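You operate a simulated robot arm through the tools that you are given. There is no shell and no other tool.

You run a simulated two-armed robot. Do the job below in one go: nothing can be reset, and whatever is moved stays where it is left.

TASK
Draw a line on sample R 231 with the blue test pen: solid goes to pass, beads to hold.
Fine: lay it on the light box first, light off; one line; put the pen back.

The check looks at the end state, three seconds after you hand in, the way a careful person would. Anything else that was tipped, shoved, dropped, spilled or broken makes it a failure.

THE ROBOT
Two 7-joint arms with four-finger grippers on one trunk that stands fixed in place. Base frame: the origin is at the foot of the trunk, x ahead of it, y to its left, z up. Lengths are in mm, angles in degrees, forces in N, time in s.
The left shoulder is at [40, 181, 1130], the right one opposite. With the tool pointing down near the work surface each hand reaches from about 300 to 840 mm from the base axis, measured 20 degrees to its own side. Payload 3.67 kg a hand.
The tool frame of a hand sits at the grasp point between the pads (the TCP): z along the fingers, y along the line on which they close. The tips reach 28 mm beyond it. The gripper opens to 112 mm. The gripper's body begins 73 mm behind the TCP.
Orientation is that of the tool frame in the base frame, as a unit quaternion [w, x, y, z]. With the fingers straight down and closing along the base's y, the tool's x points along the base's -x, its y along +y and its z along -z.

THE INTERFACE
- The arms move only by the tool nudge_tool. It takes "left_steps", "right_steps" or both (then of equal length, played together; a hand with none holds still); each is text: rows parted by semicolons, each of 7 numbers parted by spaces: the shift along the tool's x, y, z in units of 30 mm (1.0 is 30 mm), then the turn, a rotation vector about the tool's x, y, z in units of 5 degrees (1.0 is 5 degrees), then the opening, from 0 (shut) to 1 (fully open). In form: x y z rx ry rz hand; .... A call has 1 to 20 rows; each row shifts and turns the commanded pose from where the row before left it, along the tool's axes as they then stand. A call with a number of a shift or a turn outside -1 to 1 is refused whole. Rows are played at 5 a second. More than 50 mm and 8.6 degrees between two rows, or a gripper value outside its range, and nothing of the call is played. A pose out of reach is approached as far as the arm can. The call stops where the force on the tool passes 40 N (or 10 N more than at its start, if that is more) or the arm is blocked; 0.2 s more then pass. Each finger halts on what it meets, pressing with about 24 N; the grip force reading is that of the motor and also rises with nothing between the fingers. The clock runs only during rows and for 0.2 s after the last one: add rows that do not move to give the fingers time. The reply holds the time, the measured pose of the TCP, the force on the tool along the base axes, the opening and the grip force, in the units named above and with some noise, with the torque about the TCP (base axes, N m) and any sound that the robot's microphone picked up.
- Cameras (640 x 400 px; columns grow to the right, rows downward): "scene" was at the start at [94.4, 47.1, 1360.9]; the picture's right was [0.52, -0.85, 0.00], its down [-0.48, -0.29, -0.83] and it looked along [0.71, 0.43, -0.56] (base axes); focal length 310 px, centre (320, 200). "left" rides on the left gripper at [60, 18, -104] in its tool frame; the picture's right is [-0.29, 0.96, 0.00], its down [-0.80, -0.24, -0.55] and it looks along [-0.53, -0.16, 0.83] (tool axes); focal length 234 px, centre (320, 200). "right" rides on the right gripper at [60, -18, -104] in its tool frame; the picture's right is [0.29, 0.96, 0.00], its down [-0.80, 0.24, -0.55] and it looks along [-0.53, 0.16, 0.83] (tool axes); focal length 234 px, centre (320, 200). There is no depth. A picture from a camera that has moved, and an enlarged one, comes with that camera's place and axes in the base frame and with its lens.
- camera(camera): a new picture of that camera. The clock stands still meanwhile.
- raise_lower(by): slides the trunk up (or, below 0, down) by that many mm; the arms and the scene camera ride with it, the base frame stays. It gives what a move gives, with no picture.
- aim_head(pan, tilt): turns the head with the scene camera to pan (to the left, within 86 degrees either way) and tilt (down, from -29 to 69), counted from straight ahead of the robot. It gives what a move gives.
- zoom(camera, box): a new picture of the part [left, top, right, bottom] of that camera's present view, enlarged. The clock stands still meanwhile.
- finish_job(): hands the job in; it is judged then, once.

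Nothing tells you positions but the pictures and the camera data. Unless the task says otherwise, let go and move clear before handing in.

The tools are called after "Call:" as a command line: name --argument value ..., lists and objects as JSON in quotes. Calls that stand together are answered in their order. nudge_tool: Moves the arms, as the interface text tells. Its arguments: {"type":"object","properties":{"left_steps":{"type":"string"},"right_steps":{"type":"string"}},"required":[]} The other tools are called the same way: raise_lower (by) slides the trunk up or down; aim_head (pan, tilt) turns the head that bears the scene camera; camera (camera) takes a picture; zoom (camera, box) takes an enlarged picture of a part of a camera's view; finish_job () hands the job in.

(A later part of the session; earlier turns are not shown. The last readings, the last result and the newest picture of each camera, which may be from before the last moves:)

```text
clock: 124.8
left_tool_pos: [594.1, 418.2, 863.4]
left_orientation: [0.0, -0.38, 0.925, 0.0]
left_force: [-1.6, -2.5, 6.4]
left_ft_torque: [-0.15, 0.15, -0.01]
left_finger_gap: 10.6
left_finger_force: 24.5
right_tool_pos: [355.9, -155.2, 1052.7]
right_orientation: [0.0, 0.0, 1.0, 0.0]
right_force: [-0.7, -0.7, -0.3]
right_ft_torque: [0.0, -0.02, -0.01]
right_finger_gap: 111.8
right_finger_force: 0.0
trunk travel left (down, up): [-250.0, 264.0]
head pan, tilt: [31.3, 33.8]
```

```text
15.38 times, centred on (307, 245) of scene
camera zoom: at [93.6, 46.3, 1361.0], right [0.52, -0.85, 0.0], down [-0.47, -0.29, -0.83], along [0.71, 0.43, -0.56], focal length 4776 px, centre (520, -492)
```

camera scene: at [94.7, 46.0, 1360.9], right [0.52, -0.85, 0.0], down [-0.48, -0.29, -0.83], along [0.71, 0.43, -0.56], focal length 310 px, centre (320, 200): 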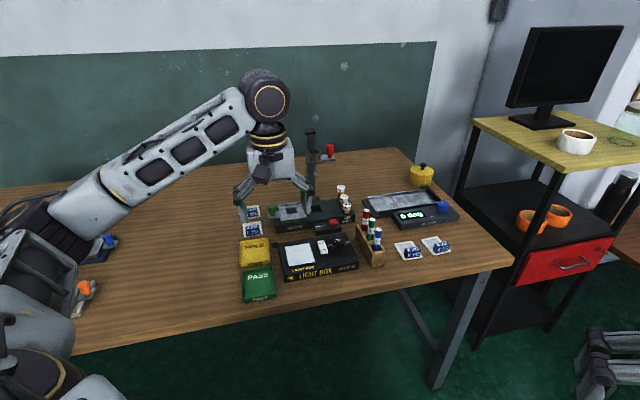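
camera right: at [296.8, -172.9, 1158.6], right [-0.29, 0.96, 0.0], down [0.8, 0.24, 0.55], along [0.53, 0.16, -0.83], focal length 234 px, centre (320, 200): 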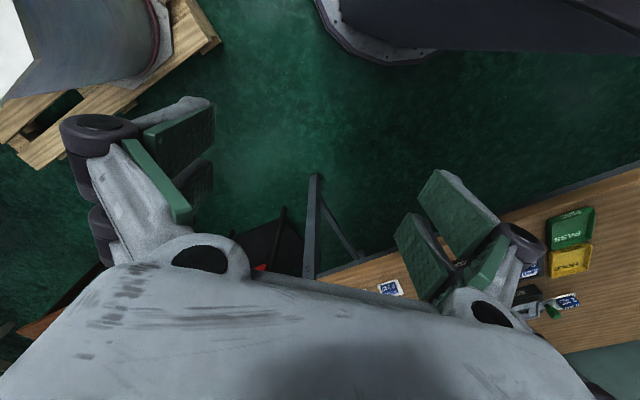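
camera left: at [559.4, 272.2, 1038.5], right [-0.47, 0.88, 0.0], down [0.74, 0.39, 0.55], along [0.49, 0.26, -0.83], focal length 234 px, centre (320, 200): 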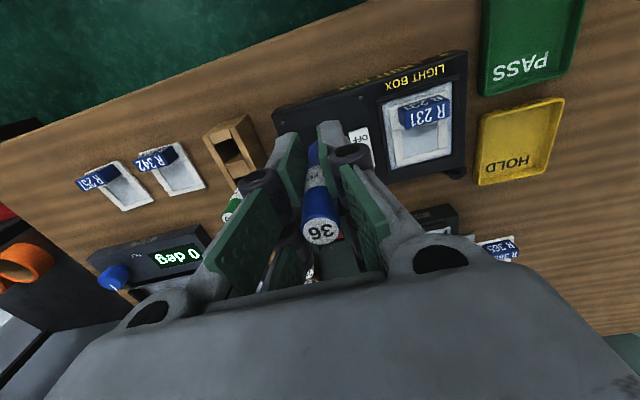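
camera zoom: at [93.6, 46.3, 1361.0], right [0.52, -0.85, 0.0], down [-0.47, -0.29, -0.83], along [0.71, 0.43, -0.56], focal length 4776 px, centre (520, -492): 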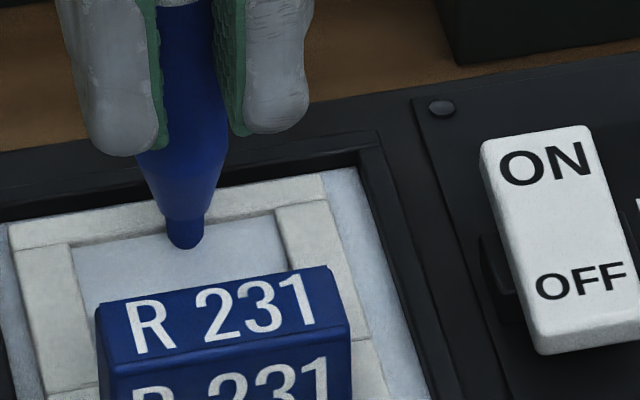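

Call:
nudge_tool --left_steps "-.03 0 0 0 0 0 0;-.03 0 0 0 0 0 0"

Call:
nudge_tool --left_steps "-.03 0 0 0 0 0 0;-.03 0 0 0 0 0 0"

Call:
zoom --camera "scene" --box '[293, 232, 321, 258]'

```text
clock: 125.4
left_tool_pos: [596.6, 419.3, 862.7]
left_orientation: [-0.001, -0.381, 0.925, 0.0]
left_force: [-0.9, -1.6, 5.3]
left_ft_torque: [-0.09, 0.07, 0.04]
left_finger_gap: 10.7
left_finger_force: 24.5
right_tool_pos: [355.5, -155.2, 1053.0]
right_orientation: [0.001, -0.001, 1.0, 0.0]
right_force: [0.9, -0.8, -0.4]
right_ft_torque: [-0.01, -0.03, 0.0]
right_finger_gap: 111.9
right_finger_force: 0.0
trunk travel left (down, up): [-250.0, 264.0]
head pan, tilt: [31.3, 33.8]
```

```text
clock: 126.0
left_tool_pos: [596.1, 419.9, 863.8]
left_orientation: [0.0, -0.381, 0.925, 0.0]
left_force: [-1.3, -0.9, 5.2]
left_ft_torque: [-0.08, 0.15, 0.03]
left_finger_gap: 10.5
left_finger_force: 24.3
right_tool_pos: [355.2, -155.4, 1053.6]
right_orientation: [0.0, 0.0, 1.0, 0.001]
right_force: [0.2, 0.1, -0.2]
right_ft_torque: [0.0, -0.02, -0.01]
right_finger_gap: 111.7
right_finger_force: 0.1
trunk travel left (down, up): [-250.0, 264.0]
head pan, tilt: [31.3, 33.8]
```

```text
15.38 times, centred on (307, 245) of scene
camera zoom: at [93.8, 46.6, 1360.9], right [0.52, -0.85, 0.0], down [-0.47, -0.29, -0.83], along [0.71, 0.43, -0.56], focal length 4776 px, centre (520, -492)
```

zoom: 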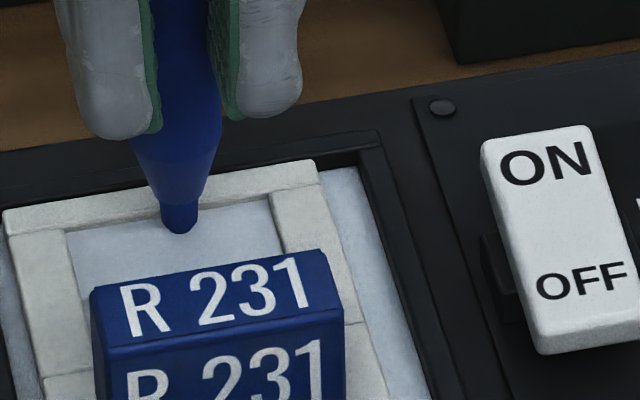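

The nib sits on the recessed plate: it caught the inner rim and nudged the tile back a few mm. So contact is real, but my strokes may have been too short relative to the tile. I'll lift off, re-measure the tile, and try a longer stroke.

Call:
nudge_tool --left_steps "0 0 -.2 0 0 0 0;0 0 -.6 0 0 0 0;0 0 -.6 0 0 0 0;0 0 -.6 0 0 0 0;.79 0 -.2 0 0 0 0;.79 0 -.165 0 0 0 0;.79 0 -.1 0 0 0 0;0 -.81 0 0 0 0 0;0 -.81 0 0 0 0 0;0 -.81 0 0 0 0 0;0 -.81 0 0 0 0 0;0 0 0 0 0 0 0"

Call:
zoom --camera "left" --box '[380, 80, 460, 170]'

Call:
zoom --camera "scene" --box '[283, 232, 328, 272]'

Call:
zoom --camera "left" --box '[400, 125, 440, 155]'

```text
clock: 128.6
left_tool_pos: [617.3, 302.3, 935.7]
left_orientation: [0.0, -0.381, 0.925, 0.0]
left_force: [-0.7, -0.6, -0.7]
left_ft_torque: [-0.02, -0.02, 0.02]
left_finger_gap: 10.7
left_finger_force: 24.1
right_tool_pos: [355.2, -154.1, 1053.3]
right_orientation: [0.0, -0.001, 1.0, 0.0]
right_force: [-0.6, 0.3, 0.4]
right_ft_torque: [-0.03, -0.03, 0.01]
right_finger_gap: 112.2
right_finger_force: 0.0
trunk travel left (down, up): [-250.0, 264.0]
head pan, tilt: [31.3, 33.8]
```

```text
4.44 times, centred on (420, 125) of left
camera zoom: at [562.2, 272.2, 1040.4], right [-0.47, 0.88, 0.0], down [0.73, 0.39, 0.55], along [0.49, 0.26, -0.83], focal length 1041 px, centre (-124, 533)
```

zoom: 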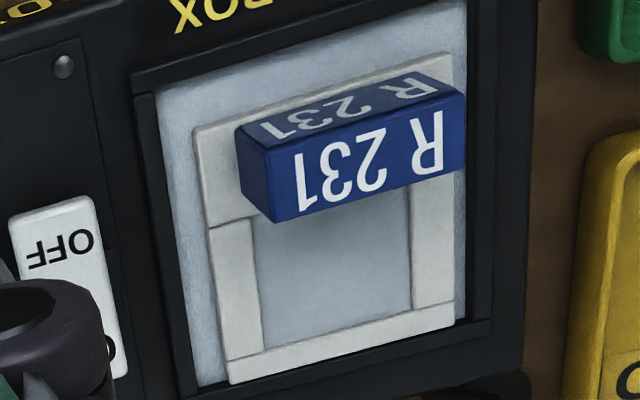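

```text
10.00 times, centred on (306, 252) of scene
camera zoom: at [93.9, 47.6, 1360.9], right [0.52, -0.85, 0.0], down [-0.47, -0.29, -0.83], along [0.71, 0.43, -0.56], focal length 3104 px, centre (465, -320)
```

zoom: 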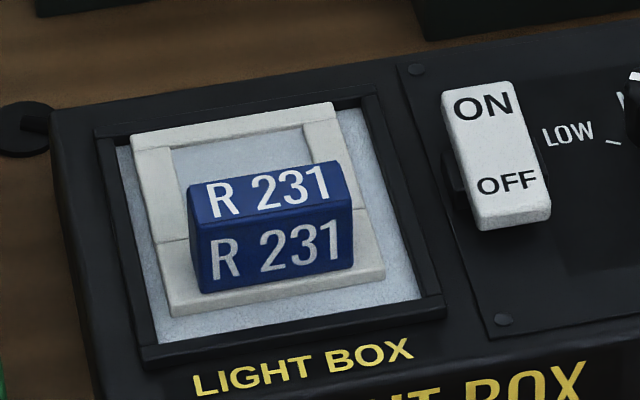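

```text
13.33 times, centred on (420, 140) of left
camera zoom: at [562.2, 272.2, 1040.4], right [-0.47, 0.88, 0.0], down [0.73, 0.39, 0.55], along [0.49, 0.26, -0.83], focal length 3122 px, centre (-1013, 1000)
```

zoom: 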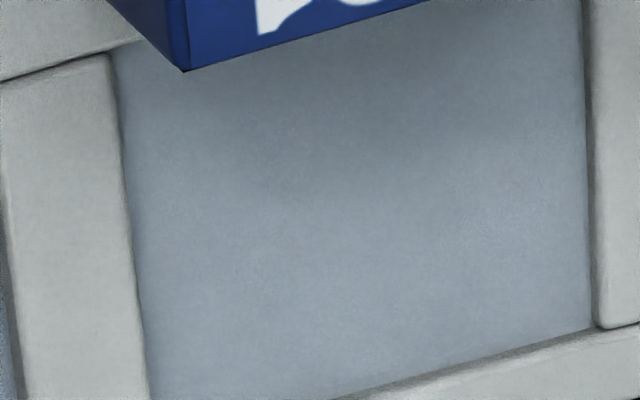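

I still can't see why no ink flows. I'll bring the pen nearer to the head camera and tilt it to inspect the nib closely (a cap, for example).

Call:
nudge_tool --left_steps ".6475 .329 -.475 0 0 0 0;.6475 .329 -.475 0 0 0 0;.6475 .329 -.475 0 0 0 0;.6475 .329 -.475 0 0 0 0;.6475 .329 -.475 0 0 0 0;.6475 .329 -.475 0 0 0 0;.6475 .329 -.475 0 0 0 0;.6475 .329 -.475 0 0 0 0;0 0 0 0 1 0 0;0 0 0 0 1 0 0;0 0 0 0 1 0 0;0 0 0 0 1 0 0;0 0 0 0 1 0 0;0 0 0 0 1 0 0;0 0 0 0 0 0 0"

Call:
camera --camera "scene"

```text
clock: 131.8
left_tool_pos: [448.8, 248.6, 1049.5]
left_orientation: [-0.24, -0.367, 0.894, -0.098]
left_force: [-0.4, -0.4, -0.9]
left_ft_torque: [0.01, -0.02, 0.0]
left_finger_gap: 10.2
left_finger_force: 24.3
right_tool_pos: [355.9, -154.3, 1054.8]
right_orientation: [0.0, 0.0, 1.0, 0.0]
right_force: [-0.7, -0.2, -0.7]
right_ft_torque: [-0.01, -0.02, -0.02]
right_finger_gap: 112.1
right_finger_force: 0.1
trunk travel left (down, up): [-250.0, 264.0]
head pan, tilt: [31.3, 33.8]
```

```text
taken
camera scene: at [94.1, 46.7, 1360.9], right [0.52, -0.85, 0.0], down [-0.48, -0.29, -0.83], along [0.71, 0.43, -0.56], focal length 310 px, centre (320, 200)
```

scene: 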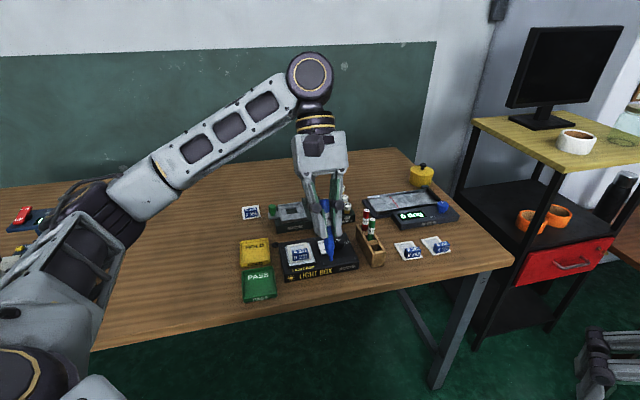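

Call:
zoom --camera "scene" --box '[300, 170, 360, 275]'

Call:
zoom --camera "scene" --box '[318, 232, 344, 270]'

```text
3.81 times, centred on (330, 222) of scene
camera zoom: at [94.1, 46.7, 1360.9], right [0.52, -0.85, 0.0], down [-0.48, -0.29, -0.83], along [0.71, 0.43, -0.56], focal length 1183 px, centre (282, 114)
```

zoom: 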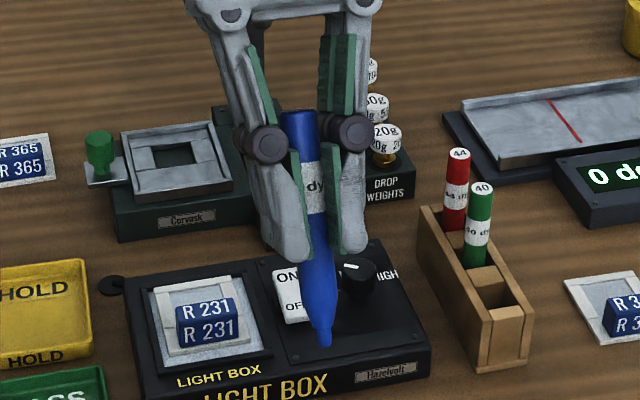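

```text
10.53 times, centred on (331, 251) of scene
camera zoom: at [94.1, 46.7, 1360.9], right [0.52, -0.85, 0.0], down [-0.48, -0.29, -0.83], along [0.71, 0.43, -0.56], focal length 3268 px, centre (204, -337)
```

zoom: 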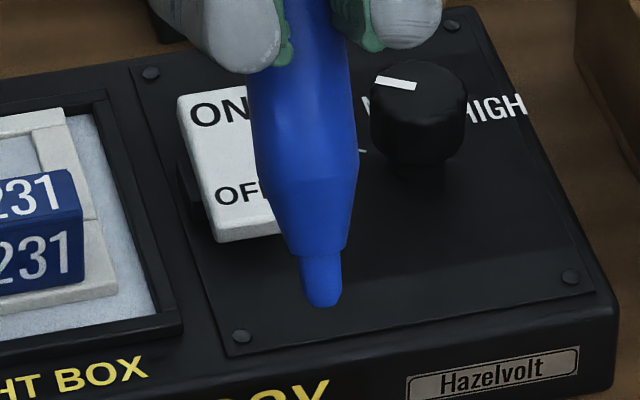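

The nib is a normal uncapped felt tip. I'm going back upright over the plate for one longer, brisker, lightly pressed diagonal stroke, to see whether length or speed is the missing condition.

Call:
nudge_tool --left_steps "0 0 0 0 -1 0 0;0 0 0 0 -1 0 0;0 0 0 0 -1 0 0;0 0 0 0 -1 0 0;0 0 0 0 -1 0 0;0 0 0 0 -1 0 0;-.6475 -.329 .475 0 0 0 0;-.6475 -.329 .475 0 0 0 0;-.6475 -.329 .475 0 0 0 0;-.6475 -.329 .475 0 0 0 0;-.6475 -.329 .475 0 0 0 0;-.6475 -.329 .475 0 0 0 0;-.6475 -.329 .475 0 0 0 0;-.6475 -.329 .475 0 0 0 0;0 0 0 0 0 0 0"

Call:
nudge_tool --left_steps "-.35925 .7175 0 0 0 0 0;-.35925 .7175 0 0 0 0 0;-.35925 .7175 0 0 0 0 0;-.35925 .7175 0 0 0 0 0;0 0 .7 0 0 0 0;0 0 .7 0 0 0 0;0 0 .7 0 0 0 0;0 0 .3 0 0 0 0;0 0 .02 0 0 0 0;0 0 0 0 0 0 0"

Call:
nudge_tool --left_steps "0 0 .01 0 0 0 0;0 0 0 0 0 0 0"

Call:
nudge_tool --left_steps "0 0 .01 0 0 0 0;0 0 0 0 0 0 0"

```text
clock: 135.0
left_tool_pos: [616.5, 299.5, 937.4]
left_orientation: [0.0, -0.381, 0.925, 0.0]
left_force: [0.1, -0.6, -0.1]
left_ft_torque: [-0.02, 0.0, 0.02]
left_finger_gap: 10.7
left_finger_force: 23.8
right_tool_pos: [355.1, -155.8, 1053.4]
right_orientation: [0.0, 0.0, 1.0, 0.0]
right_force: [0.1, 1.0, -0.1]
right_ft_torque: [-0.01, -0.02, 0.01]
right_finger_gap: 111.8
right_finger_force: 0.0
trunk travel left (down, up): [-250.0, 264.0]
head pan, tilt: [31.3, 33.8]
```

```text
clock: 137.2
left_tool_pos: [585.9, 393.0, 865.0]
left_orientation: [0.0, -0.38, 0.925, 0.0]
left_force: [0.5, -0.7, 0.0]
left_ft_torque: [-0.01, 0.02, 0.05]
left_finger_gap: 10.4
left_finger_force: 24.0
right_tool_pos: [354.9, -154.9, 1052.9]
right_orientation: [-0.001, 0.0, 1.0, 0.0]
right_force: [-0.6, 0.0, -0.3]
right_ft_torque: [0.03, -0.02, 0.0]
right_finger_gap: 112.2
right_finger_force: 0.0
trunk travel left (down, up): [-250.0, 264.0]
head pan, tilt: [31.3, 33.8]
```

```text
clock: 137.8
left_tool_pos: [585.5, 392.9, 864.3]
left_orientation: [0.0, -0.38, 0.925, 0.0]
left_force: [-0.7, 0.1, -0.7]
left_ft_torque: [-0.02, -0.02, 0.01]
left_finger_gap: 10.5
left_finger_force: 23.5
right_tool_pos: [355.5, -155.4, 1052.1]
right_orientation: [0.0, 0.0, 1.0, 0.0]
right_force: [-0.3, 0.3, 0.8]
right_ft_torque: [0.01, 0.0, 0.02]
right_finger_gap: 111.9
right_finger_force: 0.1
trunk travel left (down, up): [-250.0, 264.0]
head pan, tilt: [31.3, 33.8]
```

```text
clock: 138.4
left_tool_pos: [584.8, 393.9, 863.4]
left_orientation: [0.0, -0.38, 0.925, 0.0]
left_force: [0.8, -0.4, 0.0]
left_ft_torque: [0.0, 0.03, -0.01]
left_finger_gap: 10.7
left_finger_force: 23.7
right_tool_pos: [355.5, -155.0, 1053.2]
right_orientation: [0.001, 0.0, 1.0, 0.001]
right_force: [-0.1, 0.7, 0.1]
right_ft_torque: [-0.01, 0.0, 0.01]
right_finger_gap: 112.2
right_finger_force: 0.0
trunk travel left (down, up): [-250.0, 264.0]
head pan, tilt: [31.3, 33.8]
```

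Call:
nudge_tool --left_steps "0 0 .01 0 0 0 0;0 0 0 0 0 0 0"

Call:
nudge_tool --left_steps "0 0 .01 0 0 0 0;0 0 0 0 0 0 0"

Call:
nudge_tool --left_steps "0 0 .01 0 0 0 0;0 0 0 0 0 0 0"

```text
clock: 139.0
left_tool_pos: [586.4, 392.7, 862.4]
left_orientation: [0.0, -0.38, 0.925, 0.001]
left_force: [-0.4, 1.7, -0.3]
left_ft_torque: [0.02, -0.02, 0.01]
left_finger_gap: 10.6
left_finger_force: 24.0
right_tool_pos: [354.9, -154.6, 1053.2]
right_orientation: [0.0, 0.001, 1.0, 0.0]
right_force: [-0.4, -0.4, -0.6]
right_ft_torque: [-0.02, 0.01, -0.01]
right_finger_gap: 112.0
right_finger_force: 0.1
trunk travel left (down, up): [-250.0, 264.0]
head pan, tilt: [31.3, 33.8]
```

```text
clock: 139.6
left_tool_pos: [586.3, 393.7, 862.0]
left_orientation: [0.001, -0.38, 0.925, 0.0]
left_force: [0.9, 1.0, 2.9]
left_ft_torque: [0.08, -0.03, 0.03]
left_finger_gap: 10.7
left_finger_force: 24.1
right_tool_pos: [355.2, -156.3, 1053.0]
right_orientation: [0.0, 0.0, 1.0, 0.0]
right_force: [-0.2, -0.2, -0.4]
right_ft_torque: [0.01, 0.03, 0.0]
right_finger_gap: 111.8
right_finger_force: 0.0
trunk travel left (down, up): [-250.0, 264.0]
head pan, tilt: [31.3, 33.8]
```

```text
clock: 140.2
left_tool_pos: [585.7, 392.0, 862.6]
left_orientation: [0.001, -0.38, 0.925, 0.0]
left_force: [1.4, 0.1, 5.3]
left_ft_torque: [0.04, -0.11, -0.01]
left_finger_gap: 10.6
left_finger_force: 24.5
right_tool_pos: [356.2, -154.8, 1052.9]
right_orientation: [0.0, 0.0, 1.0, 0.0]
right_force: [0.2, -0.5, -0.1]
right_ft_torque: [-0.02, 0.0, -0.01]
right_finger_gap: 112.2
right_finger_force: 0.0
trunk travel left (down, up): [-250.0, 264.0]
head pan, tilt: [31.3, 33.8]
```

Call:
nudge_tool --left_steps "-.0694 .0721 .001 0 0 0 0;-.0694 .0721 .001 0 0 0 0;-.0694 .0721 .001 0 0 0 0;-.0694 .0721 .001 0 0 0 0;-.0694 .0721 .001 0 0 0 0;-.0694 .0721 .001 0 0 0 0;-.0694 .0721 .001 0 0 0 0;-.0694 .0721 .001 0 0 0 0;-.0694 .0721 .001 0 0 0 0;-.0694 .0721 .001 0 0 0 0;-.0694 .0721 .001 0 0 0 0"

Call:
zoom --camera "scene" --box '[283, 232, 328, 272]'

```text
clock: 142.6
left_tool_pos: [586.2, 425.9, 862.8]
left_orientation: [0.0, -0.38, 0.925, 0.0]
left_force: [-0.2, -2.1, 4.7]
left_ft_torque: [-0.13, 0.04, 0.01]
left_finger_gap: 10.3
left_finger_force: 24.0
right_tool_pos: [356.6, -155.4, 1053.6]
right_orientation: [0.0, 0.0, 1.0, 0.0]
right_force: [-0.3, -0.2, 0.3]
right_ft_torque: [0.0, 0.0, -0.02]
right_finger_gap: 111.8
right_finger_force: 0.1
trunk travel left (down, up): [-250.0, 264.0]
head pan, tilt: [31.3, 33.8]
```

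```text
10.00 times, centred on (306, 252) of scene
camera zoom: at [93.9, 46.4, 1360.9], right [0.52, -0.85, 0.0], down [-0.47, -0.29, -0.83], along [0.71, 0.43, -0.56], focal length 3104 px, centre (465, -320)
```

zoom: 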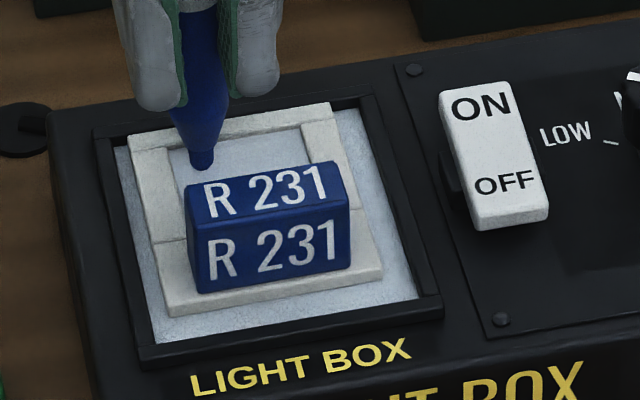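

Call:
nudge_tool --left_steps "0 0 -.2 0 0 0 0;0 0 -.6 0 0 0 0;0 0 -.6 0 0 0 0;0 0 -.6 0 0 0 0;.7335 0 -.2 0 0 0 0;.7335 0 -.181 0 0 0 0;.7334 0 -.1 0 0 0 0;0 -.9158 0 0 0 0 0;0 -.9158 0 0 0 0 0;0 -.9158 0 0 0 0 0;0 -.9157 0 0 0 0 0;0 0 0 0 0 0 0"

Call:
zoom --camera "left" --box '[388, 100, 448, 160]'

```text
clock: 145.2
left_tool_pos: [615.7, 303.5, 935.7]
left_orientation: [0.0, -0.381, 0.925, 0.0]
left_force: [0.5, 0.3, 0.0]
left_ft_torque: [0.0, -0.01, 0.02]
left_finger_gap: 10.4
left_finger_force: 24.4
right_tool_pos: [355.9, -153.8, 1053.1]
right_orientation: [-0.001, 0.0, 1.0, -0.001]
right_force: [0.6, 0.3, 0.3]
right_ft_torque: [-0.03, -0.03, 0.0]
right_finger_gap: 111.9
right_finger_force: 0.0
trunk travel left (down, up): [-250.0, 264.0]
head pan, tilt: [31.3, 33.8]
```

```text
6.67 times, centred on (418, 130) of left
camera zoom: at [561.2, 273.2, 1039.3], right [-0.47, 0.88, 0.0], down [0.73, 0.39, 0.55], along [0.49, 0.26, -0.83], focal length 1561 px, centre (-333, 667)
```

zoom: 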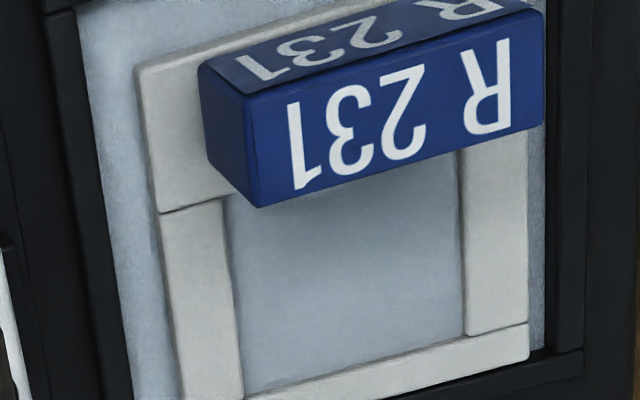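

Call:
zoom --camera "scene" --box '[288, 240, 318, 260]'

Call:
zoom --camera "left" --box '[402, 128, 436, 152]'

Call:
zoom --camera "left" --box '[90, 150, 210, 215]'

```text
16.00 times, centred on (303, 250) of scene
camera zoom: at [93.8, 47.6, 1360.9], right [0.52, -0.85, 0.0], down [-0.47, -0.29, -0.83], along [0.71, 0.43, -0.56], focal length 4967 px, centre (592, -600)
```

zoom: 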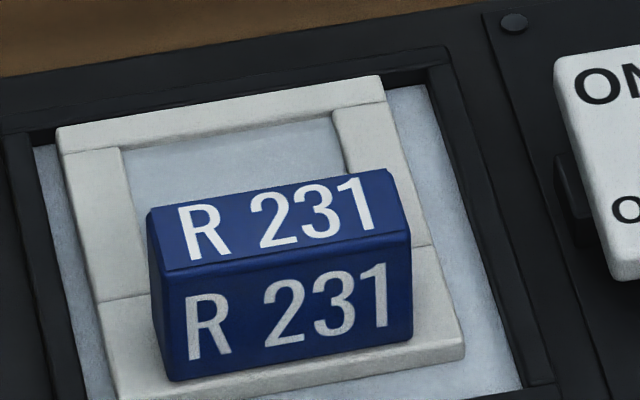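

```text
16.00 times, centred on (419, 140) of left
camera zoom: at [561.2, 273.2, 1039.3], right [-0.47, 0.88, 0.0], down [0.73, 0.39, 0.55], along [0.49, 0.26, -0.83], focal length 3747 px, centre (-1264, 1160)
```

zoom: 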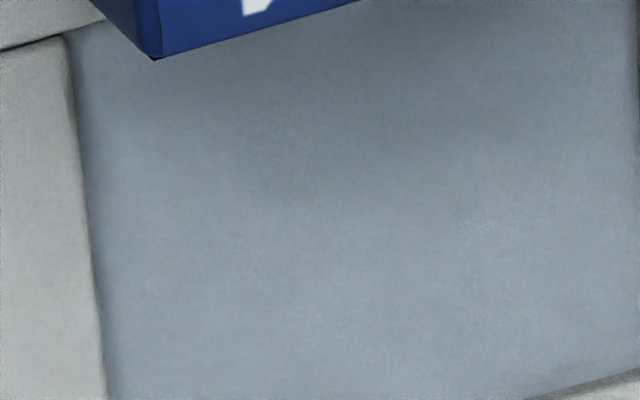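

```text
5.33 times, centred on (150, 182) of left
camera zoom: at [561.2, 273.2, 1039.3], right [-0.47, 0.88, 0.0], down [0.73, 0.39, 0.55], along [0.49, 0.26, -0.83], focal length 1249 px, centre (1227, 293)
```

zoom: 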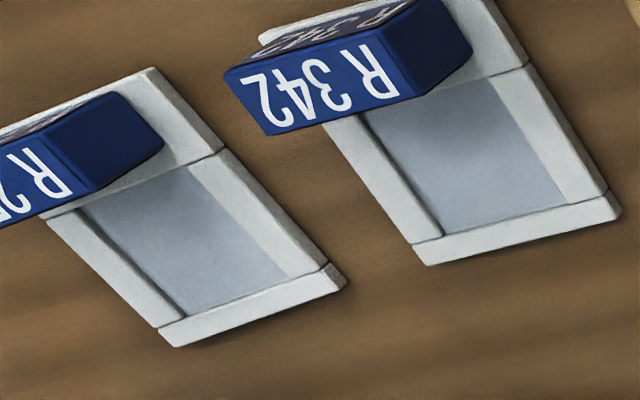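

Still nothing, even with a long continuous stroke at about 5 N. One combination remains untested: very light pressure at a normal drawing speed. I'll try that across the middle.

Call:
nudge_tool --left_steps "-.43 .715 0 0 0 0 0;-.43 .715 0 0 0 0 0;-.43 .715 0 0 0 0 0;-.43 .715 0 0 0 0 0;0 0 .7 0 0 0 0;0 0 .7 0 0 0 0;0 0 .7 0 0 0 0;0 0 .3 0 0 0 0;0 0 .03 0 0 0 0;0 0 0 0 0 0 0"

Call:
nudge_tool --left_steps "0 0 .01 0 0 0 0;0 0 0 0 0 0 0"

Call:
nudge_tool --left_steps "0 0 .008 0 0 0 0;0 0 0 0 0 0 0"

Call:
nudge_tool --left_steps "0 0 .006 0 0 0 0;0 0 0 0 0 0 0"

```text
clock: 147.4
left_tool_pos: [592.7, 398.4, 865.1]
left_orientation: [0.0, -0.381, 0.925, -0.001]
left_force: [0.8, -0.4, 0.4]
left_ft_torque: [-0.01, 0.04, 0.0]
left_finger_gap: 10.5
left_finger_force: 24.2
right_tool_pos: [356.3, -154.8, 1052.2]
right_orientation: [0.0, 0.0, 1.0, 0.0]
right_force: [0.5, -0.4, 0.8]
right_ft_torque: [0.0, 0.0, 0.0]
right_finger_gap: 112.0
right_finger_force: 0.1
trunk travel left (down, up): [-250.0, 264.0]
head pan, tilt: [31.3, 33.8]
```

```text
clock: 148.0
left_tool_pos: [592.3, 400.3, 863.2]
left_orientation: [0.0, -0.38, 0.925, 0.0]
left_force: [-0.2, 0.1, 0.9]
left_ft_torque: [0.01, 0.01, 0.02]
left_finger_gap: 10.5
left_finger_force: 23.9
right_tool_pos: [356.2, -155.9, 1054.5]
right_orientation: [0.0, 0.0, 1.0, 0.0]
right_force: [0.4, -0.2, -0.2]
right_ft_torque: [0.0, 0.02, 0.0]
right_finger_gap: 111.9
right_finger_force: 0.2
trunk travel left (down, up): [-250.0, 264.0]
head pan, tilt: [31.3, 33.8]
```

```text
clock: 148.6
left_tool_pos: [592.9, 399.7, 863.4]
left_orientation: [0.0, -0.38, 0.925, -0.001]
left_force: [0.6, -0.2, -0.4]
left_ft_torque: [0.0, 0.02, 0.02]
left_finger_gap: 10.4
left_finger_force: 23.9
right_tool_pos: [355.7, -154.9, 1052.6]
right_orientation: [0.0, 0.0, 1.0, 0.0]
right_force: [-0.3, 0.4, 0.1]
right_ft_torque: [-0.01, 0.0, -0.02]
right_finger_gap: 111.8
right_finger_force: 0.1
trunk travel left (down, up): [-250.0, 264.0]
head pan, tilt: [31.3, 33.8]
```

```text
clock: 149.2
left_tool_pos: [591.6, 399.7, 863.5]
left_orientation: [-0.001, -0.38, 0.925, 0.0]
left_force: [-0.4, -0.1, -0.6]
left_ft_torque: [0.02, 0.0, 0.01]
left_finger_gap: 10.5
left_finger_force: 23.7
right_tool_pos: [355.1, -154.9, 1052.8]
right_orientation: [0.0, 0.0, 1.0, 0.0]
right_force: [0.2, -1.0, 1.0]
right_ft_torque: [0.02, 0.0, 0.04]
right_finger_gap: 112.1
right_finger_force: 0.2
trunk travel left (down, up): [-250.0, 264.0]
head pan, tilt: [31.3, 33.8]
```

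Call:
nudge_tool --left_steps "0 0 .006 0 0 0 0;0 0 0 0 0 0 0"

Call:
nudge_tool --left_steps "0 0 .006 0 0 0 0;0 0 0 0 0 0 0"

Call:
nudge_tool --left_steps "0 0 .006 0 0 0 0;0 0 0 0 0 0 0"

```text
clock: 149.8
left_tool_pos: [592.8, 399.3, 862.4]
left_orientation: [0.0, -0.381, 0.925, 0.0]
left_force: [-0.3, -0.2, 0.6]
left_ft_torque: [0.0, -0.01, -0.02]
left_finger_gap: 10.5
left_finger_force: 24.7
right_tool_pos: [354.7, -155.0, 1054.4]
right_orientation: [0.0, 0.0, 1.0, 0.001]
right_force: [-0.4, -0.6, 0.5]
right_ft_torque: [0.0, 0.0, -0.03]
right_finger_gap: 112.1
right_finger_force: 0.1
trunk travel left (down, up): [-250.0, 264.0]
head pan, tilt: [31.3, 33.8]
```

```text
clock: 150.4
left_tool_pos: [591.8, 399.1, 862.7]
left_orientation: [0.0, -0.38, 0.925, 0.001]
left_force: [0.9, 0.4, 0.9]
left_ft_torque: [-0.01, 0.01, 0.0]
left_finger_gap: 10.4
left_finger_force: 24.2
right_tool_pos: [355.5, -154.6, 1052.5]
right_orientation: [0.0, 0.0, 1.0, 0.001]
right_force: [0.0, -0.3, 0.7]
right_ft_torque: [0.0, 0.01, 0.0]
right_finger_gap: 111.9
right_finger_force: 0.1
trunk travel left (down, up): [-250.0, 264.0]
head pan, tilt: [31.3, 33.8]
```

```text
clock: 151.0
left_tool_pos: [591.5, 398.4, 862.1]
left_orientation: [0.0, -0.38, 0.925, 0.0]
left_force: [0.6, 0.2, 1.2]
left_ft_torque: [-0.06, 0.02, 0.02]
left_finger_gap: 10.4
left_finger_force: 23.9
right_tool_pos: [355.2, -155.1, 1053.2]
right_orientation: [0.0, 0.0, 1.0, 0.0]
right_force: [0.1, 0.3, 0.1]
right_ft_torque: [0.01, -0.03, 0.01]
right_finger_gap: 111.9
right_finger_force: 0.1
trunk travel left (down, up): [-250.0, 264.0]
head pan, tilt: [31.3, 33.8]
```

Call:
nudge_tool --left_steps "0 0 .004 0 0 0 0;0 .133 .003 0 0 0 0;0 .133 .003 0 0 0 0;0 .133 .003 0 0 0 0;0 .133 .003 0 0 0 0;0 .133 .003 0 0 0 0;0 .133 .003 0 0 0 0"

Call:
nudge_tool --left_steps "0 0 -.2 0 0 0 0;0 0 -.6 0 0 0 0;0 0 -.6 0 0 0 0;0 0 -.6 0 0 0 0;.573 0 -.2 0 0 0 0;.573 0 -.178 0 0 0 0;.574 0 -.1 0 0 0 0;0 -.9145 0 0 0 0 0;0 -.9145 0 0 0 0 0;0 -.9145 0 0 0 0 0;0 -.9145 0 0 0 0 0;0 0 0 0 0 0 0"

Call:
zoom --camera "left" --box '[388, 100, 448, 160]'

```text
clock: 152.6
left_tool_pos: [575.9, 415.5, 863.0]
left_orientation: [0.0, -0.38, 0.925, 0.0]
left_force: [0.8, -1.9, 7.0]
left_ft_torque: [-0.17, -0.03, 0.0]
left_finger_gap: 10.5
left_finger_force: 24.2
right_tool_pos: [354.3, -156.0, 1052.9]
right_orientation: [0.0, 0.0, 1.0, 0.0]
right_force: [0.1, -0.4, 0.1]
right_ft_torque: [0.0, -0.04, 0.01]
right_finger_gap: 111.9
right_finger_force: 0.0
trunk travel left (down, up): [-250.0, 264.0]
head pan, tilt: [31.3, 33.8]
```

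```text
clock: 155.2
left_tool_pos: [614.7, 302.7, 938.2]
left_orientation: [0.0, -0.379, 0.925, 0.0]
left_force: [0.1, 0.9, -0.3]
left_ft_torque: [-0.02, 0.0, -0.01]
left_finger_gap: 10.8
left_finger_force: 23.7
right_tool_pos: [355.5, -155.5, 1054.1]
right_orientation: [0.001, 0.0, 1.0, 0.0]
right_force: [-0.5, -0.1, -0.4]
right_ft_torque: [-0.02, 0.03, -0.03]
right_finger_gap: 111.9
right_finger_force: 0.1
trunk travel left (down, up): [-250.0, 264.0]
head pan, tilt: [31.3, 33.8]
```

```text
6.67 times, centred on (418, 130) of left
camera zoom: at [559.4, 272.2, 1041.7], right [-0.47, 0.88, 0.0], down [0.73, 0.39, 0.55], along [0.49, 0.26, -0.83], focal length 1561 px, centre (-333, 667)
```

zoom: 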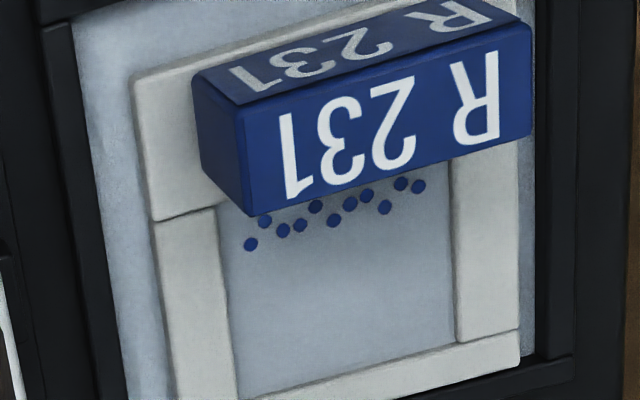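

Light pressure at normal speed did it: the ink has pulled into clear blue **beads**, so R 231 goes to HOLD. Next I put the pen back; I'll check the rack slot and the pen's alignment first.

Call:
zoom --camera "left" --box '[195, 100, 275, 200]'

Call:
zoom --camera "scene" --box '[352, 210, 402, 270]'

Call:
zoom --camera "left" --box '[295, 130, 345, 250]'

Call:
zoom --camera "scene" --box '[325, 185, 365, 240]'

```text
4.00 times, centred on (235, 150) of left
camera zoom: at [559.4, 272.2, 1041.7], right [-0.47, 0.88, 0.0], down [0.73, 0.39, 0.55], along [0.49, 0.26, -0.83], focal length 937 px, centre (660, 400)
```

zoom: 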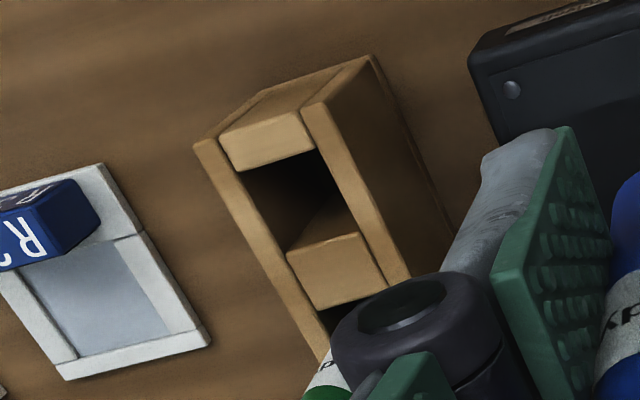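

```text
6.67 times, centred on (377, 240) of scene
camera zoom: at [93.8, 47.6, 1360.9], right [0.52, -0.85, 0.0], down [-0.47, -0.29, -0.83], along [0.71, 0.43, -0.56], focal length 2070 px, centre (-60, -67)
```

zoom: 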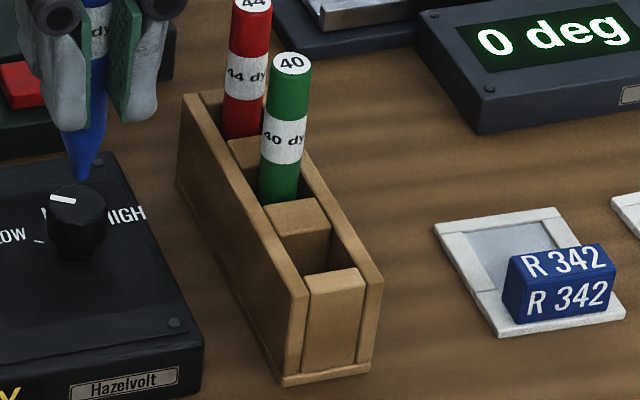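

```text
3.33 times, centred on (320, 190) of left
camera zoom: at [559.4, 272.2, 1041.7], right [-0.47, 0.88, 0.0], down [0.73, 0.39, 0.55], along [0.49, 0.26, -0.83], focal length 781 px, centre (320, 233)
```

zoom: 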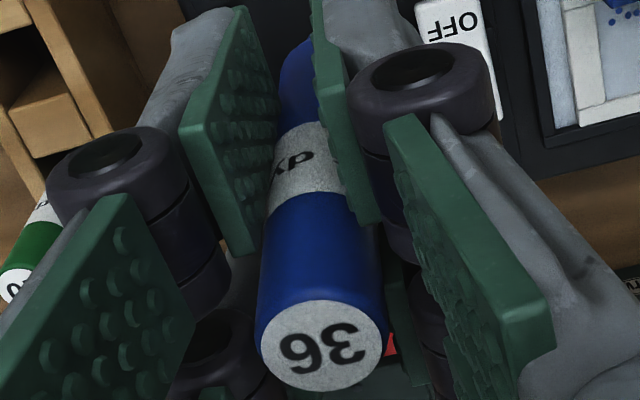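

```text
7.27 times, centred on (345, 212) of scene
camera zoom: at [93.8, 47.6, 1360.9], right [0.52, -0.85, 0.0], down [-0.47, -0.29, -0.83], along [0.71, 0.43, -0.56], focal length 2258 px, centre (138, 109)
```

zoom: 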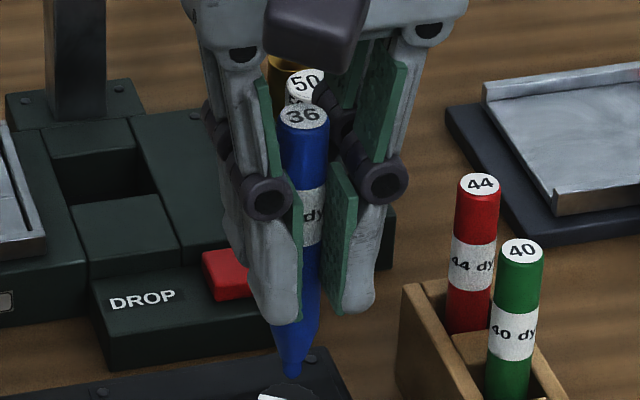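

The slot is clear at the original position. I'm carrying the pen back above the slot and lowering it part-way to check the alignment.

Call:
nudge_tool --left_steps "0 -.82375 0 0 0 0 0;0 -.82375 0 0 0 0 0;0 -.82375 0 0 0 0 0;0 -.82375 0 0 0 0 0;0 0 .6 0 0 0 0;0 0 .6 0 0 0 0;0 0 .4 0 0 0 0;0 0 0 0 0 0 0"

Call:
zoom --camera "scene" --box '[352, 200, 402, 270]'

Call:
camera --camera "left"

Call:
zoom --camera "left" --box '[270, 80, 370, 200]'

```text
clock: 157.0
left_tool_pos: [685.1, 231.5, 889.8]
left_orientation: [0.001, -0.38, 0.925, 0.001]
left_force: [0.0, 0.4, -0.8]
left_ft_torque: [-0.01, -0.01, 0.04]
left_finger_gap: 10.4
left_finger_force: 24.3
right_tool_pos: [355.9, -155.4, 1052.7]
right_orientation: [0.0, 0.0, 1.0, -0.001]
right_force: [0.1, -0.5, 0.6]
right_ft_torque: [-0.01, 0.01, 0.01]
right_finger_gap: 111.9
right_finger_force: 0.1
trunk travel left (down, up): [-250.0, 264.0]
head pan, tilt: [31.3, 33.8]
```

```text
5.71 times, centred on (377, 235) of scene
camera zoom: at [94.4, 46.9, 1360.9], right [0.52, -0.85, 0.0], down [-0.48, -0.29, -0.83], along [0.71, 0.43, -0.56], focal length 1774 px, centre (-6, 0)
```

zoom: 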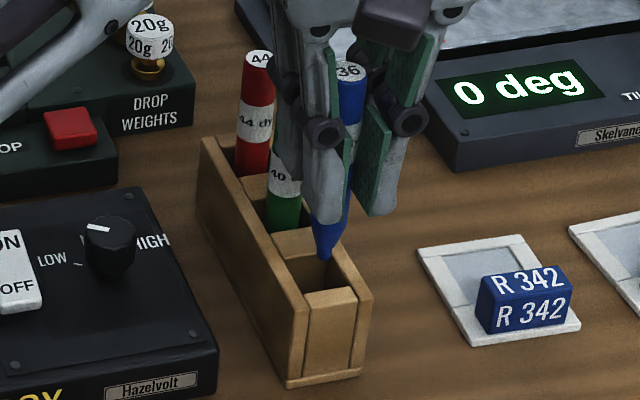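

```text
taken
camera left: at [630.2, 200.8, 992.6], right [-0.47, 0.88, 0.0], down [0.74, 0.39, 0.55], along [0.49, 0.26, -0.83], focal length 234 px, centre (320, 200)
```

left: 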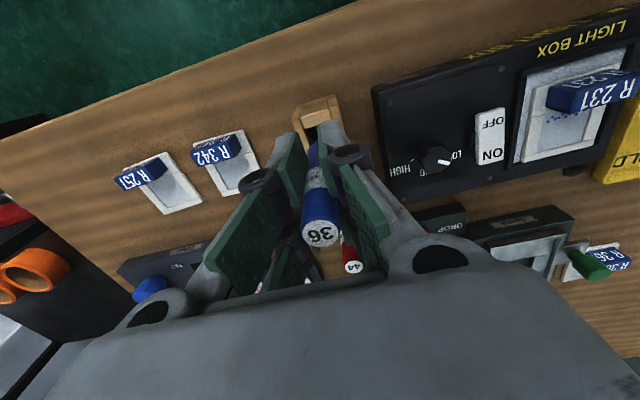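

```text
3.33 times, centred on (320, 140) of left
camera zoom: at [630.2, 200.8, 992.6], right [-0.47, 0.88, 0.0], down [0.74, 0.39, 0.55], along [0.49, 0.26, -0.83], focal length 781 px, centre (320, 400)
```

zoom: 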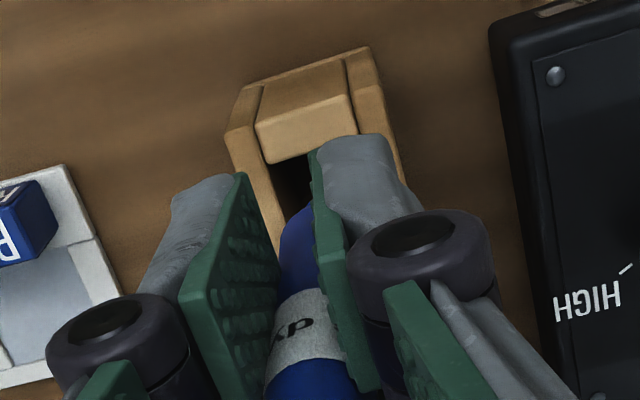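

The tip is over the slot. I'm lowering it in with force checks.

Call:
nudge_tool --left_steps "0 0 .2 0 0 0 0;0 0 .2 0 0 0 0;0 0 .2 0 0 0 0;0 0 .2 0 0 0 0;0 0 0 0 0 0 0"

Call:
zoom --camera "scene" --box '[352, 200, 402, 270]'

```text
clock: 158.2
left_tool_pos: [685.2, 231.4, 863.5]
left_orientation: [0.0, -0.381, 0.925, 0.0]
left_force: [0.3, -0.9, -0.8]
left_ft_torque: [0.0, 0.01, 0.0]
left_finger_gap: 10.3
left_finger_force: 24.0
right_tool_pos: [356.1, -155.0, 1053.5]
right_orientation: [0.0, 0.0, 1.0, 0.001]
right_force: [-0.1, 0.3, -0.2]
right_ft_torque: [0.01, 0.0, 0.0]
right_finger_gap: 112.1
right_finger_force: 0.1
trunk travel left (down, up): [-250.0, 264.0]
head pan, tilt: [31.3, 33.8]
```

```text
5.71 times, centred on (377, 235) of scene
camera zoom: at [94.4, 46.9, 1360.9], right [0.52, -0.85, 0.0], down [-0.48, -0.29, -0.83], along [0.71, 0.43, -0.56], focal length 1774 px, centre (-6, 0)
```

zoom: 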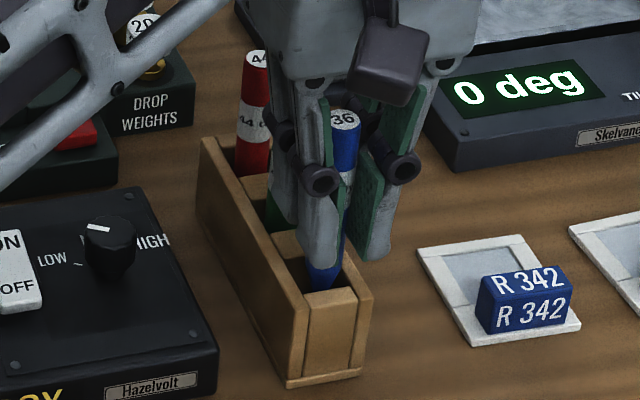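

Call:
nudge_tool --left_steps "0 0 .2 0 0 0 0;0 0 .2 0 0 0 0;0 0 .2 0 0 0 0;0 0 .14 0 0 0 0;0 0 0 0 0 0 0"

Call:
nudge_tool --left_steps "0 0 .03 0 0 0 0;0 0 .03 0 0 0 0;0 0 0 0 0 0 0"

```text
clock: 159.4
left_tool_pos: [685.0, 229.2, 843.2]
left_orientation: [0.0, -0.38, 0.925, 0.0]
left_force: [0.1, -0.4, -0.3]
left_ft_torque: [0.0, 0.0, 0.0]
left_finger_gap: 10.6
left_finger_force: 24.0
right_tool_pos: [356.2, -155.1, 1054.2]
right_orientation: [-0.001, 0.0, 1.0, -0.001]
right_force: [-0.5, -0.5, -0.2]
right_ft_torque: [0.0, -0.05, -0.01]
right_finger_gap: 112.1
right_finger_force: 0.1
trunk travel left (down, up): [-250.0, 264.0]
head pan, tilt: [31.3, 33.8]
```

```text
clock: 160.2
left_tool_pos: [685.5, 229.8, 840.6]
left_orientation: [0.0, -0.38, 0.925, 0.0]
left_force: [0.0, -0.7, -0.3]
left_ft_torque: [0.01, -0.01, 0.0]
left_finger_gap: 10.3
left_finger_force: 24.3
right_tool_pos: [355.5, -155.7, 1053.7]
right_orientation: [0.0, 0.0, 1.0, -0.001]
right_force: [0.2, 0.0, -0.7]
right_ft_torque: [-0.02, 0.0, 0.02]
right_finger_gap: 112.1
right_finger_force: 0.1
trunk travel left (down, up): [-250.0, 264.0]
head pan, tilt: [31.3, 33.8]
```

Call:
nudge_tool --left_steps "0 .03 0 0 0 0 0;0 .03 0 0 0 0 0;0 0 .03 0 0 0 0;0 0 0 0 0 0 0"

Call:
nudge_tool --left_steps "0 0 .03 0 0 0 0;0 0 0 0 0 0 0;0 0 0 0 0 0 0"

Call:
zoom --camera "left" --box '[270, 80, 370, 260]'

Call:
zoom --camera "scene" --box '[352, 200, 402, 270]'

```text
clock: 161.2
left_tool_pos: [684.7, 232.1, 839.5]
left_orientation: [-0.001, -0.38, 0.925, 0.0]
left_force: [-0.2, -0.4, -0.8]
left_ft_torque: [0.0, 0.01, -0.01]
left_finger_gap: 10.6
left_finger_force: 23.3
right_tool_pos: [356.9, -154.9, 1052.4]
right_orientation: [0.0, 0.0, 1.0, 0.0]
right_force: [1.2, -0.3, 1.0]
right_ft_torque: [0.05, -0.01, 0.0]
right_finger_gap: 111.8
right_finger_force: 0.0
trunk travel left (down, up): [-250.0, 264.0]
head pan, tilt: [31.3, 33.8]
```

```text
clock: 162.0
left_tool_pos: [683.3, 232.0, 838.1]
left_orientation: [0.0, -0.38, 0.925, 0.0]
left_force: [1.1, -0.5, -1.3]
left_ft_torque: [0.0, 0.01, 0.01]
left_finger_gap: 10.6
left_finger_force: 24.0
right_tool_pos: [355.6, -156.0, 1053.0]
right_orientation: [0.0, 0.0, 1.0, 0.0]
right_force: [-0.8, 0.0, -0.8]
right_ft_torque: [0.01, 0.02, -0.02]
right_finger_gap: 111.9
right_finger_force: 0.0
trunk travel left (down, up): [-250.0, 264.0]
head pan, tilt: [31.3, 33.8]
```

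```text
2.22 times, centred on (320, 170) of left
camera zoom: at [628.9, 201.9, 942.1], right [-0.47, 0.88, 0.0], down [0.74, 0.39, 0.55], along [0.49, 0.26, -0.83], focal length 520 px, centre (320, 267)
```

zoom: 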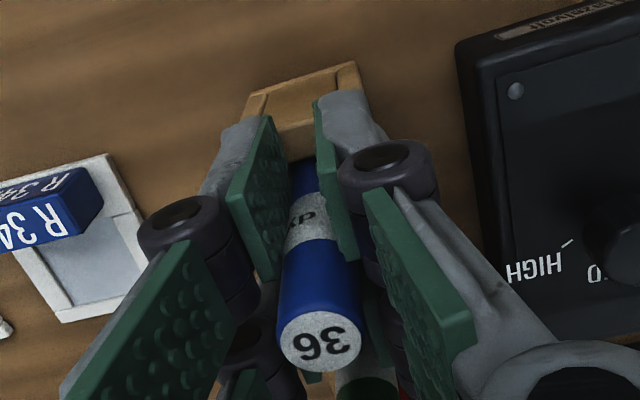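

```text
5.71 times, centred on (377, 235) of scene
camera zoom: at [94.5, 46.9, 1360.8], right [0.52, -0.85, 0.0], down [-0.48, -0.29, -0.83], along [0.71, 0.43, -0.56], focal length 1774 px, centre (-6, 0)
```

zoom: 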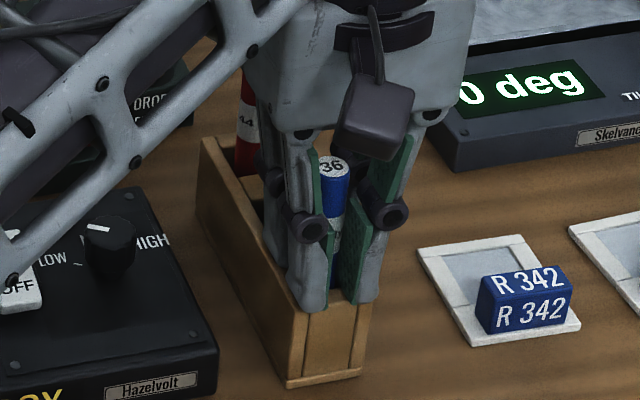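

Call:
nudge_tool --left_steps "0 0 .03 0 0 0 0;0 0 0 0 0 0 0"

Call:
nudge_tool --left_steps "0 0 .03 0 0 0 0;0 0 0 0 0 0 0"

```text
clock: 162.6
left_tool_pos: [682.9, 233.2, 838.8]
left_orientation: [-0.001, -0.381, 0.925, 0.0]
left_force: [-0.3, 0.0, -0.5]
left_ft_torque: [0.0, -0.02, 0.01]
left_finger_gap: 10.5
left_finger_force: 23.8
right_tool_pos: [355.3, -155.4, 1052.3]
right_orientation: [-0.001, 0.0, 1.0, 0.0]
right_force: [0.1, 0.9, 0.5]
right_ft_torque: [0.01, 0.02, 0.02]
right_finger_gap: 111.9
right_finger_force: 0.1
trunk travel left (down, up): [-250.0, 264.0]
head pan, tilt: [31.3, 33.8]
```

```text
clock: 163.2
left_tool_pos: [683.4, 232.7, 836.8]
left_orientation: [0.001, -0.381, 0.925, -0.001]
left_force: [-0.3, -0.3, 0.1]
left_ft_torque: [-0.04, 0.05, -0.03]
left_finger_gap: 10.4
left_finger_force: 24.1
right_tool_pos: [355.9, -155.3, 1053.3]
right_orientation: [0.0, 0.0, 1.0, 0.0]
right_force: [-0.2, 0.2, 1.1]
right_ft_torque: [-0.01, 0.0, -0.01]
right_finger_gap: 112.1
right_finger_force: 0.1
trunk travel left (down, up): [-250.0, 264.0]
head pan, tilt: [31.3, 33.8]
```

Call:
nudge_tool --left_steps "0 0 .03 0 0 0 0;0 0 0 0 0 0 0"

Call:
nudge_tool --left_steps "0 0 .03 0 0 0 0;0 0 0 0 0 0 0"

```text
clock: 163.8
left_tool_pos: [683.9, 233.4, 837.0]
left_orientation: [0.001, -0.381, 0.925, 0.0]
left_force: [-1.2, 0.5, 3.5]
left_ft_torque: [-0.01, 0.04, 0.0]
left_finger_gap: 10.5
left_finger_force: 23.8
right_tool_pos: [355.2, -156.0, 1053.0]
right_orientation: [0.0, 0.0, 1.0, 0.0]
right_force: [-0.2, 0.7, 0.2]
right_ft_torque: [0.01, 0.01, 0.0]
right_finger_gap: 112.0
right_finger_force: 0.1
trunk travel left (down, up): [-250.0, 264.0]
head pan, tilt: [31.3, 33.8]
```

```text
clock: 164.4
left_tool_pos: [685.1, 233.6, 836.8]
left_orientation: [0.001, -0.38, 0.925, -0.001]
left_force: [0.6, 1.3, 11.7]
left_ft_torque: [-0.04, 0.09, -0.01]
left_finger_gap: 10.6
left_finger_force: 24.2
right_tool_pos: [353.9, -155.3, 1053.1]
right_orientation: [0.0, 0.0, 1.0, 0.0]
right_force: [-0.4, -0.1, -0.5]
right_ft_torque: [-0.02, -0.01, 0.01]
right_finger_gap: 112.1
right_finger_force: 0.1
trunk travel left (down, up): [-250.0, 264.0]
head pan, tilt: [31.3, 33.8]
```

The pen has bottomed out in its slot. I'm easing the pressure off and opening gradually.

Call:
nudge_tool --left_steps "0 0 -.03 0 0 0 0;0 0 0 0 0 0 .12;0 0 0 0 0 0 .18;0 0 0 0 0 0 .25;0 0 0 0 0 0 .35;0 0 0 0 0 0 .45;0 0 0 0 0 0 .45"

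Call:
zoom --camera "scene" --box '[352, 200, 402, 270]'

Call:
zoom --camera "left" --box '[270, 80, 370, 260]'

```text
clock: 166.0
left_tool_pos: [683.8, 231.9, 834.7]
left_orientation: [0.0, -0.38, 0.925, 0.001]
left_force: [0.2, -0.4, 0.4]
left_ft_torque: [-0.02, 0.04, 0.0]
left_finger_gap: 50.2
left_finger_force: 0.0
right_tool_pos: [355.6, -155.1, 1053.3]
right_orientation: [0.0, 0.001, 1.0, 0.0]
right_force: [0.1, 0.2, 0.3]
right_ft_torque: [0.05, -0.03, 0.0]
right_finger_gap: 111.8
right_finger_force: 0.1
trunk travel left (down, up): [-250.0, 264.0]
head pan, tilt: [31.3, 33.8]
```

```text
5.71 times, centred on (377, 235) of scene
camera zoom: at [94.2, 46.8, 1360.8], right [0.52, -0.85, 0.0], down [-0.48, -0.29, -0.83], along [0.71, 0.43, -0.56], focal length 1774 px, centre (-6, 0)
```

zoom: 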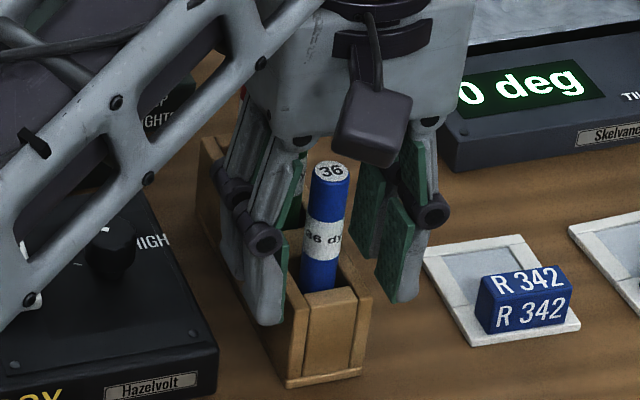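

```text
2.22 times, centred on (320, 170) of left
camera zoom: at [628.7, 202.0, 938.6], right [-0.47, 0.88, 0.0], down [0.74, 0.39, 0.55], along [0.49, 0.26, -0.83], focal length 520 px, centre (320, 267)
```

zoom: 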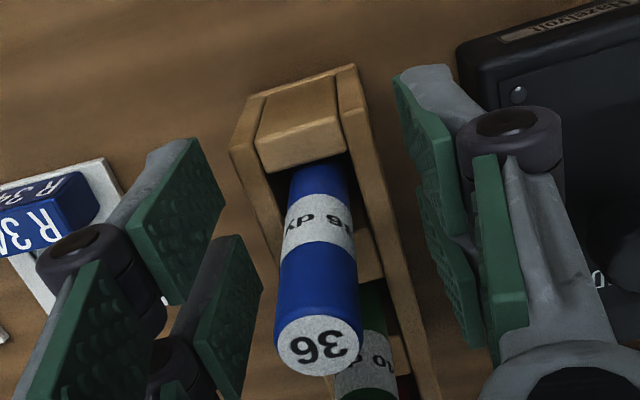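

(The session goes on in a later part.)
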